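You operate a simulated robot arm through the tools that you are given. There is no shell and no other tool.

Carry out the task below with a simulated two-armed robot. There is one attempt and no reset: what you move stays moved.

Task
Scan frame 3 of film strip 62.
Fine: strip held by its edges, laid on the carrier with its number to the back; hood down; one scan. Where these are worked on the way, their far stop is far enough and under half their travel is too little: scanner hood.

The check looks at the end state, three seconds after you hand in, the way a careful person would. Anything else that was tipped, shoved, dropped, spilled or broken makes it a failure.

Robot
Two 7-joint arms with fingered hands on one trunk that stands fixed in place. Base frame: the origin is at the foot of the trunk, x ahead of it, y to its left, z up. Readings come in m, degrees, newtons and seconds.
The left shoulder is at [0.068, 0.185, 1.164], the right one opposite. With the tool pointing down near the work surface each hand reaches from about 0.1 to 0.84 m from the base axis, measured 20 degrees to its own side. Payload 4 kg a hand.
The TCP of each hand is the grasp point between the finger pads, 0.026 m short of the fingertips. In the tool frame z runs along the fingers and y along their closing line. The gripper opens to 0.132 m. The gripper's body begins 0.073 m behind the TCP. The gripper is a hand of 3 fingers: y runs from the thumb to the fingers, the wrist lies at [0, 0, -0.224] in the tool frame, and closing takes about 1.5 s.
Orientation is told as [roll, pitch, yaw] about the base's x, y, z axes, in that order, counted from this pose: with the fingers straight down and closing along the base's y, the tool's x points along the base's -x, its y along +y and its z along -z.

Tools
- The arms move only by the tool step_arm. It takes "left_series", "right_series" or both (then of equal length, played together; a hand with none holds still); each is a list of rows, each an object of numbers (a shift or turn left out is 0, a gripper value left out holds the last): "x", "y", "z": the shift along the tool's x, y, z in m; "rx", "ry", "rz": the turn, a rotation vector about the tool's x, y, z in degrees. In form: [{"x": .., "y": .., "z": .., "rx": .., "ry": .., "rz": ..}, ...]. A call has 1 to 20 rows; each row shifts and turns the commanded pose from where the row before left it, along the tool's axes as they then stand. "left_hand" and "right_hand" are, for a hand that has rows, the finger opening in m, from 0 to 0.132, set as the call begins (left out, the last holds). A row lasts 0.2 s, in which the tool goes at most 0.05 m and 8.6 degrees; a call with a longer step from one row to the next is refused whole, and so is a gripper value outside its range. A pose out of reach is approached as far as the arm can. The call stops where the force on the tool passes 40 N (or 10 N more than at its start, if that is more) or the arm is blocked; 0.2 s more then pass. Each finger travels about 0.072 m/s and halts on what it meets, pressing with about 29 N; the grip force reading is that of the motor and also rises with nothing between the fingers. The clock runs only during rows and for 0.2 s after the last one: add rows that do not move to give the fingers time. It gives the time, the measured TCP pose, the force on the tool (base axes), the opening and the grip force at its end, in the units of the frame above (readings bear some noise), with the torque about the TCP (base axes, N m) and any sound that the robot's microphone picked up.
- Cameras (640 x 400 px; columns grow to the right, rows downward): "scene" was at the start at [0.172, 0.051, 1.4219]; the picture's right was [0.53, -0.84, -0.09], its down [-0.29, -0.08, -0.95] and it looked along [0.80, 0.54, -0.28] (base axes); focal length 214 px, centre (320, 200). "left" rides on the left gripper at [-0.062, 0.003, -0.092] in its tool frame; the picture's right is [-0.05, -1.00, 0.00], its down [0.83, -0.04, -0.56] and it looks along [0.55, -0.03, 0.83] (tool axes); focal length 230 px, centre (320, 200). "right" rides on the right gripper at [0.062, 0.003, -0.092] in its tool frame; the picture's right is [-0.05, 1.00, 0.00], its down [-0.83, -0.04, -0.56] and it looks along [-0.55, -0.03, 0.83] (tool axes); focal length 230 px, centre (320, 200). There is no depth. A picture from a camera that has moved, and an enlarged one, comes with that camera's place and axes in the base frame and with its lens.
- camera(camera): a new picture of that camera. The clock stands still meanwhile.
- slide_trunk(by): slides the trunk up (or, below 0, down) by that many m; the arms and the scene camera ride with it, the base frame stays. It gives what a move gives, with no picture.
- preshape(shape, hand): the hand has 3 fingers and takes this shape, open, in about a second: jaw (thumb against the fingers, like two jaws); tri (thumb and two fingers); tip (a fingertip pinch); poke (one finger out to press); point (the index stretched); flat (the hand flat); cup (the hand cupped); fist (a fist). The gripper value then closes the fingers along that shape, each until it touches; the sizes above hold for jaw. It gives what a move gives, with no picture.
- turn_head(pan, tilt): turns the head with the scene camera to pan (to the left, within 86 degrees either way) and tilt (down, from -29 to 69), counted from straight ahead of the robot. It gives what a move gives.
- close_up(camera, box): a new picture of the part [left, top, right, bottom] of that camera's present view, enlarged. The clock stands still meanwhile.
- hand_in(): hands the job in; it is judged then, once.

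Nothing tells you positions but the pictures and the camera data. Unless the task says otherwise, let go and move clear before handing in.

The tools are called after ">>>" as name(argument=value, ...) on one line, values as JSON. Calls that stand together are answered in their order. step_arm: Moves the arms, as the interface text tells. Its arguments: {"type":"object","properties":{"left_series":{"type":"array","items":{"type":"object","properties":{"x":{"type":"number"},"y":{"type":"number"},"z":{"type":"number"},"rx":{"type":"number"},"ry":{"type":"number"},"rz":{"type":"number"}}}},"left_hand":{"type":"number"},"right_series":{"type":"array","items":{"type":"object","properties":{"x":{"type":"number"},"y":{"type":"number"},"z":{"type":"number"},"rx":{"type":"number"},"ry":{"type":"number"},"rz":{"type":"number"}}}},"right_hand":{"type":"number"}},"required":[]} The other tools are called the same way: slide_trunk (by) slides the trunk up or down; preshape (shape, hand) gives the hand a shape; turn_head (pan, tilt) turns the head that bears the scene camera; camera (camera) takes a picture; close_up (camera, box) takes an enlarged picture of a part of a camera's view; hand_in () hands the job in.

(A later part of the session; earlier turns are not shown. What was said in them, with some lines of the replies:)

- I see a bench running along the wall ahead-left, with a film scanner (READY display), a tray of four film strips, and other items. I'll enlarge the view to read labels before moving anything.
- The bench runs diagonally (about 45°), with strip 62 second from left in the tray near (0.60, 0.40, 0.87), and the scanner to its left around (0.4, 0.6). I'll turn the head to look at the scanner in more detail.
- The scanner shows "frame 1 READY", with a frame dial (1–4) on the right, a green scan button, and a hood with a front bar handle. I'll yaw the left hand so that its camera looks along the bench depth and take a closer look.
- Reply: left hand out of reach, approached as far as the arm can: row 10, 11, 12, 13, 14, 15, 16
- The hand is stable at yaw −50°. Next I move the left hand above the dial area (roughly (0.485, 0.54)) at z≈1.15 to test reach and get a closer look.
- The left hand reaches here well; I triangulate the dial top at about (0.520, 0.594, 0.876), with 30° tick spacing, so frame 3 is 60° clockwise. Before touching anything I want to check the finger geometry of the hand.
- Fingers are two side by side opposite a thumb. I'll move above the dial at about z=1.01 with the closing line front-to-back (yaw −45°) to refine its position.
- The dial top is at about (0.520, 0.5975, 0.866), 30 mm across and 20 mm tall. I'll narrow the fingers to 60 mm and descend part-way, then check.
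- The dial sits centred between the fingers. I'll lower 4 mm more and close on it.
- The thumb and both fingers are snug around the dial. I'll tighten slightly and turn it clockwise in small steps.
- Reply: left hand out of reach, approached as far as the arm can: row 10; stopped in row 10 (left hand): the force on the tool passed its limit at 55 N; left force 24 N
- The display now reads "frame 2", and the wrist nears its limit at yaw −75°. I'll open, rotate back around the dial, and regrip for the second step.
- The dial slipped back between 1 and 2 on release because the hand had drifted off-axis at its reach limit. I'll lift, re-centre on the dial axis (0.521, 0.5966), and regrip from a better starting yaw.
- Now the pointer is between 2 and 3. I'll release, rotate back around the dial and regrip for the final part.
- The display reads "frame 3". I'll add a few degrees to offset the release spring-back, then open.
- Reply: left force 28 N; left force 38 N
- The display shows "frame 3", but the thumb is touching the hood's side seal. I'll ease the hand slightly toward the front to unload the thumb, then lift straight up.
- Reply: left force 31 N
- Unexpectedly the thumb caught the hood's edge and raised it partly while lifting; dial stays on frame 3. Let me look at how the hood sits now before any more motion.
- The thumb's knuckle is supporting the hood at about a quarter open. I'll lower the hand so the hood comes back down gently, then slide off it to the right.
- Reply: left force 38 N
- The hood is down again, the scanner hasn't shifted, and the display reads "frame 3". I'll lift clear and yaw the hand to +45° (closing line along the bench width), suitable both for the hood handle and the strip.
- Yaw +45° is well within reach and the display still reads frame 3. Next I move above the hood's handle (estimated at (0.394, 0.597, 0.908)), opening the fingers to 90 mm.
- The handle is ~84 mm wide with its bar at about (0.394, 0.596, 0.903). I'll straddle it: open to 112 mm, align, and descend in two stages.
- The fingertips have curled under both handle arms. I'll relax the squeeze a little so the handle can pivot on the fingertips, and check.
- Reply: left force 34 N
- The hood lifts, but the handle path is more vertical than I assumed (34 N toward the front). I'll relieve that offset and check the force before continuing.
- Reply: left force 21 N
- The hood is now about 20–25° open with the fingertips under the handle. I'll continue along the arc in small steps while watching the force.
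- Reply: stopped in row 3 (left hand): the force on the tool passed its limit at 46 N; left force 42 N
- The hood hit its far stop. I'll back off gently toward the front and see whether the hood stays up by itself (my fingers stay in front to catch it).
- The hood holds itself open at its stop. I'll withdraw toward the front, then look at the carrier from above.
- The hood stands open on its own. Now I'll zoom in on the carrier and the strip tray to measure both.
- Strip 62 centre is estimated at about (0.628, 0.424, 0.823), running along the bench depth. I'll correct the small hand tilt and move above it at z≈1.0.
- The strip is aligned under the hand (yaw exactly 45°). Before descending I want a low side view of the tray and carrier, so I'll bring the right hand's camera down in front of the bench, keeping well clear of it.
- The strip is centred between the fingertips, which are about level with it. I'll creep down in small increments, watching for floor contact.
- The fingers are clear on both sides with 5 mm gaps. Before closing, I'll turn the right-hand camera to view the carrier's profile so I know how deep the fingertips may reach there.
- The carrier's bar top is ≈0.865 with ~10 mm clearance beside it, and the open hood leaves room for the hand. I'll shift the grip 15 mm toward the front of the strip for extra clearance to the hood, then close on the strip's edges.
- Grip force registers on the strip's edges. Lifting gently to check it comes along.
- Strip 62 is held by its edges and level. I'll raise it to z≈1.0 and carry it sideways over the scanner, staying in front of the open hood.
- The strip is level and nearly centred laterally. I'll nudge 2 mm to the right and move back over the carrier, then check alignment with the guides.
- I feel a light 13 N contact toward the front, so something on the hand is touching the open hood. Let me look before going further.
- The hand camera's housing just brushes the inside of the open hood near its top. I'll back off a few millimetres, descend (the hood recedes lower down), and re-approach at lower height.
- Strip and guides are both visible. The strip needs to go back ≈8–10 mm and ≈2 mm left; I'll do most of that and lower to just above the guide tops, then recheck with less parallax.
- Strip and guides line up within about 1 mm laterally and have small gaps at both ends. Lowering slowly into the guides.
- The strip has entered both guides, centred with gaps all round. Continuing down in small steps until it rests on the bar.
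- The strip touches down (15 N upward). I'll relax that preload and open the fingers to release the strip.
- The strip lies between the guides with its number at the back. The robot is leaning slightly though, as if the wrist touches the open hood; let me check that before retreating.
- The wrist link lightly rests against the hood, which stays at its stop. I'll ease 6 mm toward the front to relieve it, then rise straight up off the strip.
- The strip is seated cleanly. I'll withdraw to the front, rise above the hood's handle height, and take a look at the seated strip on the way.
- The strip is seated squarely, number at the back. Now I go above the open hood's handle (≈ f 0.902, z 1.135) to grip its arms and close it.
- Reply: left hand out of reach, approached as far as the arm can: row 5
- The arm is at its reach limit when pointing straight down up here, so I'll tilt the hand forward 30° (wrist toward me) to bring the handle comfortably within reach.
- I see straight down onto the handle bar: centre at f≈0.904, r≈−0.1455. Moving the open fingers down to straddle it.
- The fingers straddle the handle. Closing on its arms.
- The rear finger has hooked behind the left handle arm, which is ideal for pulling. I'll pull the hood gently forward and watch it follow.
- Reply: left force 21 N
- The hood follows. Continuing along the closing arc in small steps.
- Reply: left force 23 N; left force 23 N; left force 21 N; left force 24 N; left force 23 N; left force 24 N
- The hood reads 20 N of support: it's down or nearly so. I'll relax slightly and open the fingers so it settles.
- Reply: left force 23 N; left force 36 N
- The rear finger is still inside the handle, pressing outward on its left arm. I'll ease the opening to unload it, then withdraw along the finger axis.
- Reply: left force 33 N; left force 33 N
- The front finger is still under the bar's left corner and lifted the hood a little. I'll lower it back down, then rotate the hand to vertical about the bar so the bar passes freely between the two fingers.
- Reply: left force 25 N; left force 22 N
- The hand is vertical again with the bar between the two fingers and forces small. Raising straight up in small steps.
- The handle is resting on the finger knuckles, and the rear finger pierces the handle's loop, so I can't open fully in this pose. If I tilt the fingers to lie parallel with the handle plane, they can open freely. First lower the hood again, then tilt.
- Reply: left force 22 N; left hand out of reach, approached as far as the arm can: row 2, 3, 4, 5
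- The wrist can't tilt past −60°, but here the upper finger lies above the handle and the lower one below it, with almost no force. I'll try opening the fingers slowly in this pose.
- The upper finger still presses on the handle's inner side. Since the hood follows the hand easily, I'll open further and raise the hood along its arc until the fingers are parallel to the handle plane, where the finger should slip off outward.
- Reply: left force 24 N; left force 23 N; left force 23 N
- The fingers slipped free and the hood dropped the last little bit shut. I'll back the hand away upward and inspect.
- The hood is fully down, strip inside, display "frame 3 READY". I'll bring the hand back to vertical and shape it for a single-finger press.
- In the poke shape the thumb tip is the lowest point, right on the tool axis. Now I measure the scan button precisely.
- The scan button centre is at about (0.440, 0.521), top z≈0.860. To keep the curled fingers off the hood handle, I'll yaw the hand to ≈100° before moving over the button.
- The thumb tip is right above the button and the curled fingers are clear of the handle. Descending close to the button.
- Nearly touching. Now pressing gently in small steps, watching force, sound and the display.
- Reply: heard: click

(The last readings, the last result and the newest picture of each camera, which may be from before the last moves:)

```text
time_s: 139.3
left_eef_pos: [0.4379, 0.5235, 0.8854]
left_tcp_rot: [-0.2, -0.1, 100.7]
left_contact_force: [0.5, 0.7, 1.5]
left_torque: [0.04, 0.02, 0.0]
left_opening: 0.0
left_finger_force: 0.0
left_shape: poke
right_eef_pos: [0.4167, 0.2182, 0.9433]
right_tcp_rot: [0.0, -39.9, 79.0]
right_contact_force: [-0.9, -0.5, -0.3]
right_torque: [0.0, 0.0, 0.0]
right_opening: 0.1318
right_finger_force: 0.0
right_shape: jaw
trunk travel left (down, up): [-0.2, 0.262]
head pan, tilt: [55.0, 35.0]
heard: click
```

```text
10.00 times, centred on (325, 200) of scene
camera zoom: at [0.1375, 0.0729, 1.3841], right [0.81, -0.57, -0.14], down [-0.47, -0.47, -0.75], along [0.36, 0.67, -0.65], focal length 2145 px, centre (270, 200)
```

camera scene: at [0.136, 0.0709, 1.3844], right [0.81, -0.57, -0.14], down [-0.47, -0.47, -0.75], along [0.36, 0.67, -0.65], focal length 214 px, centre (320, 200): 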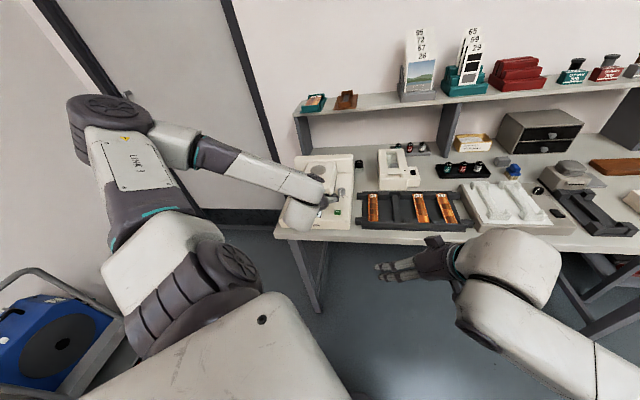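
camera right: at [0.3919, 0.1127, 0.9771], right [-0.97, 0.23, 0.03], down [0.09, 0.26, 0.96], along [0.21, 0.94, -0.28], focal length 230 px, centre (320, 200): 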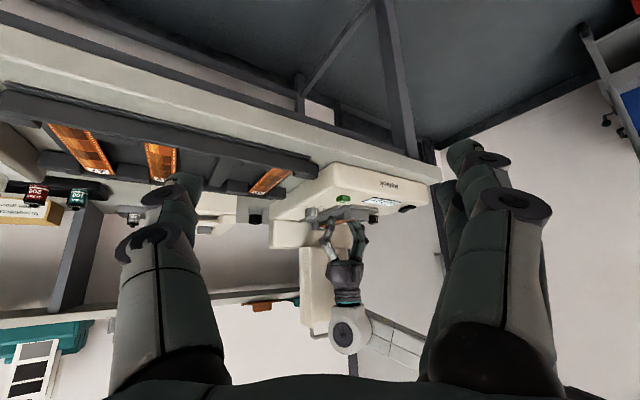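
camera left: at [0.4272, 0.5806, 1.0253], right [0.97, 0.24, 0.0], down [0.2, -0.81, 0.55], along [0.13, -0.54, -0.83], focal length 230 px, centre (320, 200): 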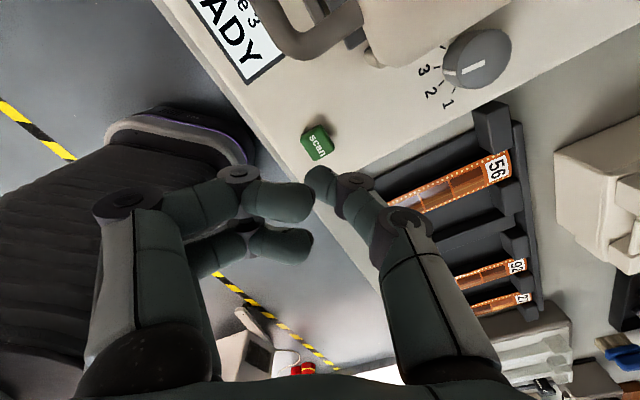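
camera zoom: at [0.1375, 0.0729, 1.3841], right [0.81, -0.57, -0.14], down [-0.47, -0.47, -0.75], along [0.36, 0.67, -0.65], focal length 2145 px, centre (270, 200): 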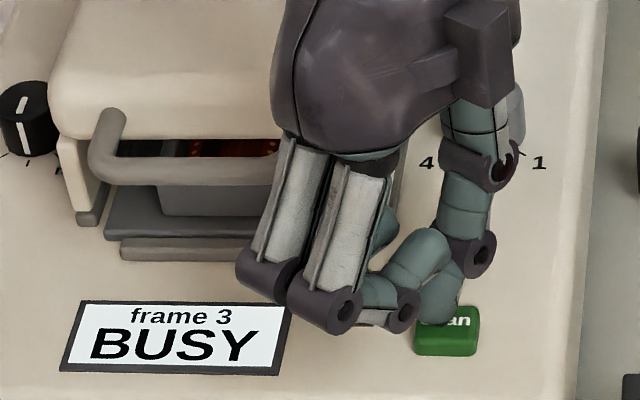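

A click was heard and the display shows "frame 3 BUSY": the scan has started. I'll release the button at once by lifting straight up.

>>> step_arm(left_series=[{"z": -0.02}, {"z": -0.04}, {"z": -0.04}, {"z": -0.04}, {"z": -0.04}, {}])

>>> close_up(camera="scene", box=[275, 140, 375, 230])

```text
time_s: 140.7
left_eef_pos: [0.4406, 0.527, 1.0661]
left_tcp_rot: [-0.1, 0.0, 100.8]
left_contact_force: [-1.1, -0.1, 0.8]
left_torque: [-0.04, 0.0, 0.01]
left_opening: 0.0
left_finger_force: 0.0
left_shape: poke
right_eef_pos: [0.4181, 0.2176, 0.9428]
right_tcp_rot: [0.1, -39.9, 78.9]
right_contact_force: [-0.7, -0.1, -0.3]
right_torque: [0.06, -0.02, 0.02]
right_opening: 0.1318
right_finger_force: 0.1
right_shape: jaw
trunk travel left (down, up): [-0.2, 0.262]
head pan, tilt: [55.0, 35.0]
```

```text
4.44 times, centred on (325, 185) of scene
camera zoom: at [0.1379, 0.0736, 1.3839], right [0.81, -0.57, -0.14], down [-0.47, -0.47, -0.75], along [0.36, 0.67, -0.65], focal length 953 px, centre (298, 267)
```

zoom: 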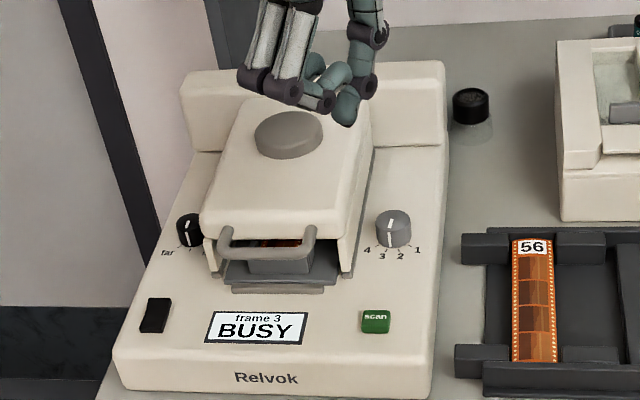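

>>> step_arm(left_series=[{"z": -0.04}, {"z": -0.04}, {"x": 0.021, "y": 0.031, "z": -0.01}, {"x": 0.021, "y": 0.031}, {"x": 0.021, "y": 0.031}, {"x": 0.021, "y": 0.031}, {}, {}, {}, {}])

>>> close_up(camera="scene", box=[275, 140, 375, 230])

>>> camera(camera="scene")

```text
time_s: 142.9
left_eef_pos: [0.3309, 0.4176, 1.1558]
left_tcp_rot: [0.0, -0.1, 100.7]
left_contact_force: [-0.2, -1.6, -0.2]
left_torque: [0.0, 0.0, -0.07]
left_opening: 0.0002
left_finger_force: 0.1
left_shape: poke
right_eef_pos: [0.418, 0.2182, 0.9426]
right_tcp_rot: [0.1, -40.1, 78.9]
right_contact_force: [0.2, 0.3, 0.4]
right_torque: [-0.02, 0.01, 0.01]
right_opening: 0.1317
right_finger_force: 0.0
right_shape: jaw
trunk travel left (down, up): [-0.2, 0.262]
head pan, tilt: [55.0, 35.0]
```

```text
4.44 times, centred on (325, 185) of scene
camera zoom: at [0.1377, 0.0731, 1.384], right [0.81, -0.57, -0.14], down [-0.47, -0.47, -0.75], along [0.36, 0.67, -0.65], focal length 953 px, centre (298, 267)
```

zoom: 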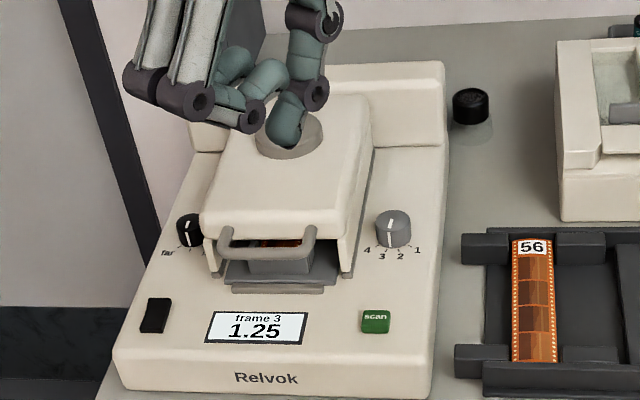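

```text
taken
camera scene: at [0.1377, 0.0731, 1.384], right [0.81, -0.57, -0.14], down [-0.47, -0.47, -0.75], along [0.36, 0.67, -0.65], focal length 214 px, centre (320, 200)
```

scene: 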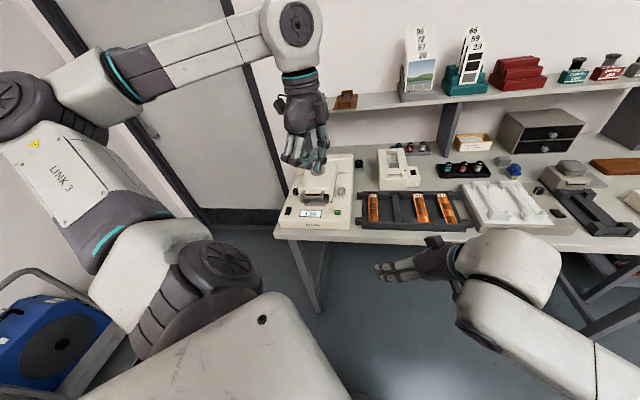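

The display now shows a reading, "frame 3 1.25", so the single scan has completed. Final check of hood, dial, focus knob, and surroundings.

>>> close_up(camera="scene", box=[285, 170, 365, 220])

>>> close_up(camera="right", box=[280, 170, 440, 290])

>>> close_up(camera="scene", box=[345, 120, 565, 240])

>>> close_up(camera="scene", box=[300, 60, 400, 130])

```text
8.00 times, centred on (325, 195) of scene
camera zoom: at [0.1377, 0.0731, 1.384], right [0.81, -0.57, -0.14], down [-0.47, -0.47, -0.75], along [0.36, 0.67, -0.65], focal length 1716 px, centre (280, 240)
```

zoom: 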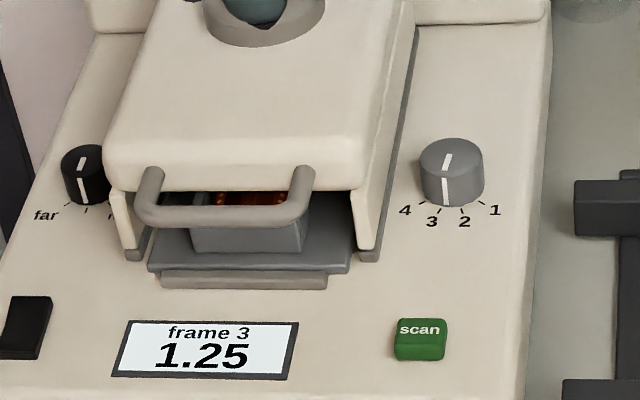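

```text
3.33 times, centred on (360, 230) of right
camera zoom: at [0.3941, 0.1152, 0.9759], right [-0.97, 0.23, 0.03], down [0.1, 0.27, 0.96], along [0.21, 0.94, -0.28], focal length 767 px, centre (187, 100)
```

zoom: 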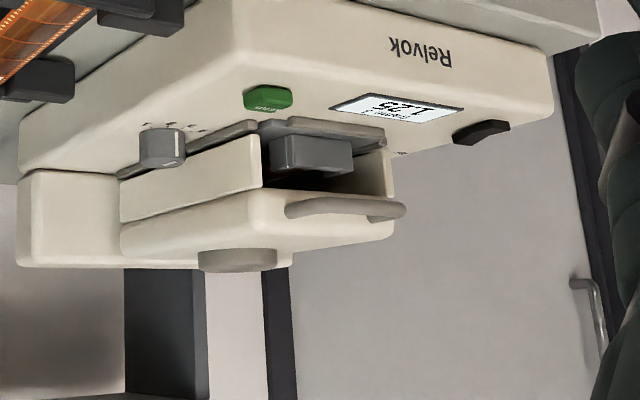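

```text
2.91 times, centred on (455, 180) of scene
camera zoom: at [0.1377, 0.0731, 1.384], right [0.81, -0.57, -0.14], down [-0.47, -0.47, -0.75], along [0.36, 0.67, -0.65], focal length 624 px, centre (-73, 258)
```

zoom: 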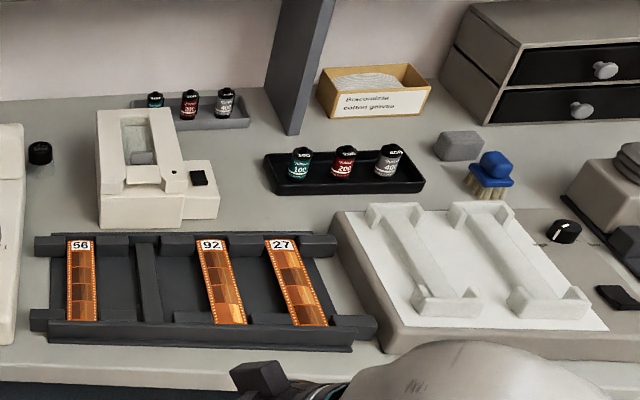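

```text
5.71 times, centred on (350, 95) of scene
camera zoom: at [0.1377, 0.0731, 1.384], right [0.81, -0.57, -0.14], down [-0.47, -0.47, -0.75], along [0.36, 0.67, -0.65], focal length 1226 px, centre (149, 800)
```

zoom: 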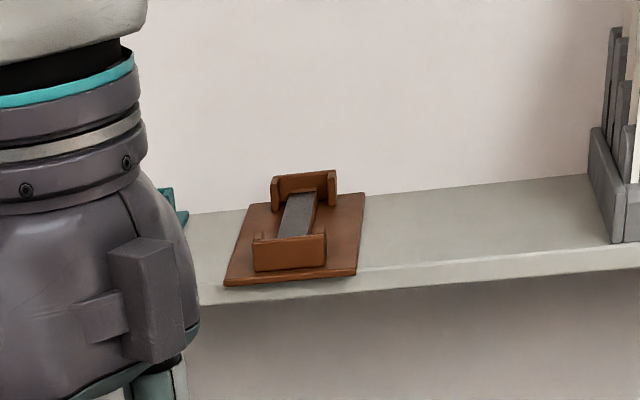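

Strip 62 is on the carrier with its number to the back. The hood is down, and one scan of frame 3 has been made, with the display reading "frame 3 1.25". The other strips, the tray, the focus knob and the bench items look as they were, and both hands are clear, so I'm handing the job in.

>>> hand_in()

```text
The job is handed in.
```

I scanned frame 3 of strip 62 once. The scan button clicked, the display went to BUSY, and it then showed "frame 3 1.25". The job is handed in; I have not seen the check's verdict.

- **Strip:** I held it by its edges and laid it in the carrier's guides with the number to the back. After closing the hood I could only see its front end through the gap. It looked seated when I last saw it whole.
- **Hood:** It is fully down. I opened it to its far stop beforehand. While setting the frame dial, my thumb caught the hood edge and lifted it partway, and I lowered it again.
- **Closing the hood:** The fingers got caught in the handle, so the hood rose and fell a few centimetres several times. It dropped the last few centimetres on its own when they slipped free.
- **Frame dial:** The pointer sits slightly on the 2 side of the 3 mark, but the display read frame 3 throughout the scan.
- **Everything else:** The other strips, the tray, the focus knob and the bench items looked unmoved in the final pictures, and both hands are clear.
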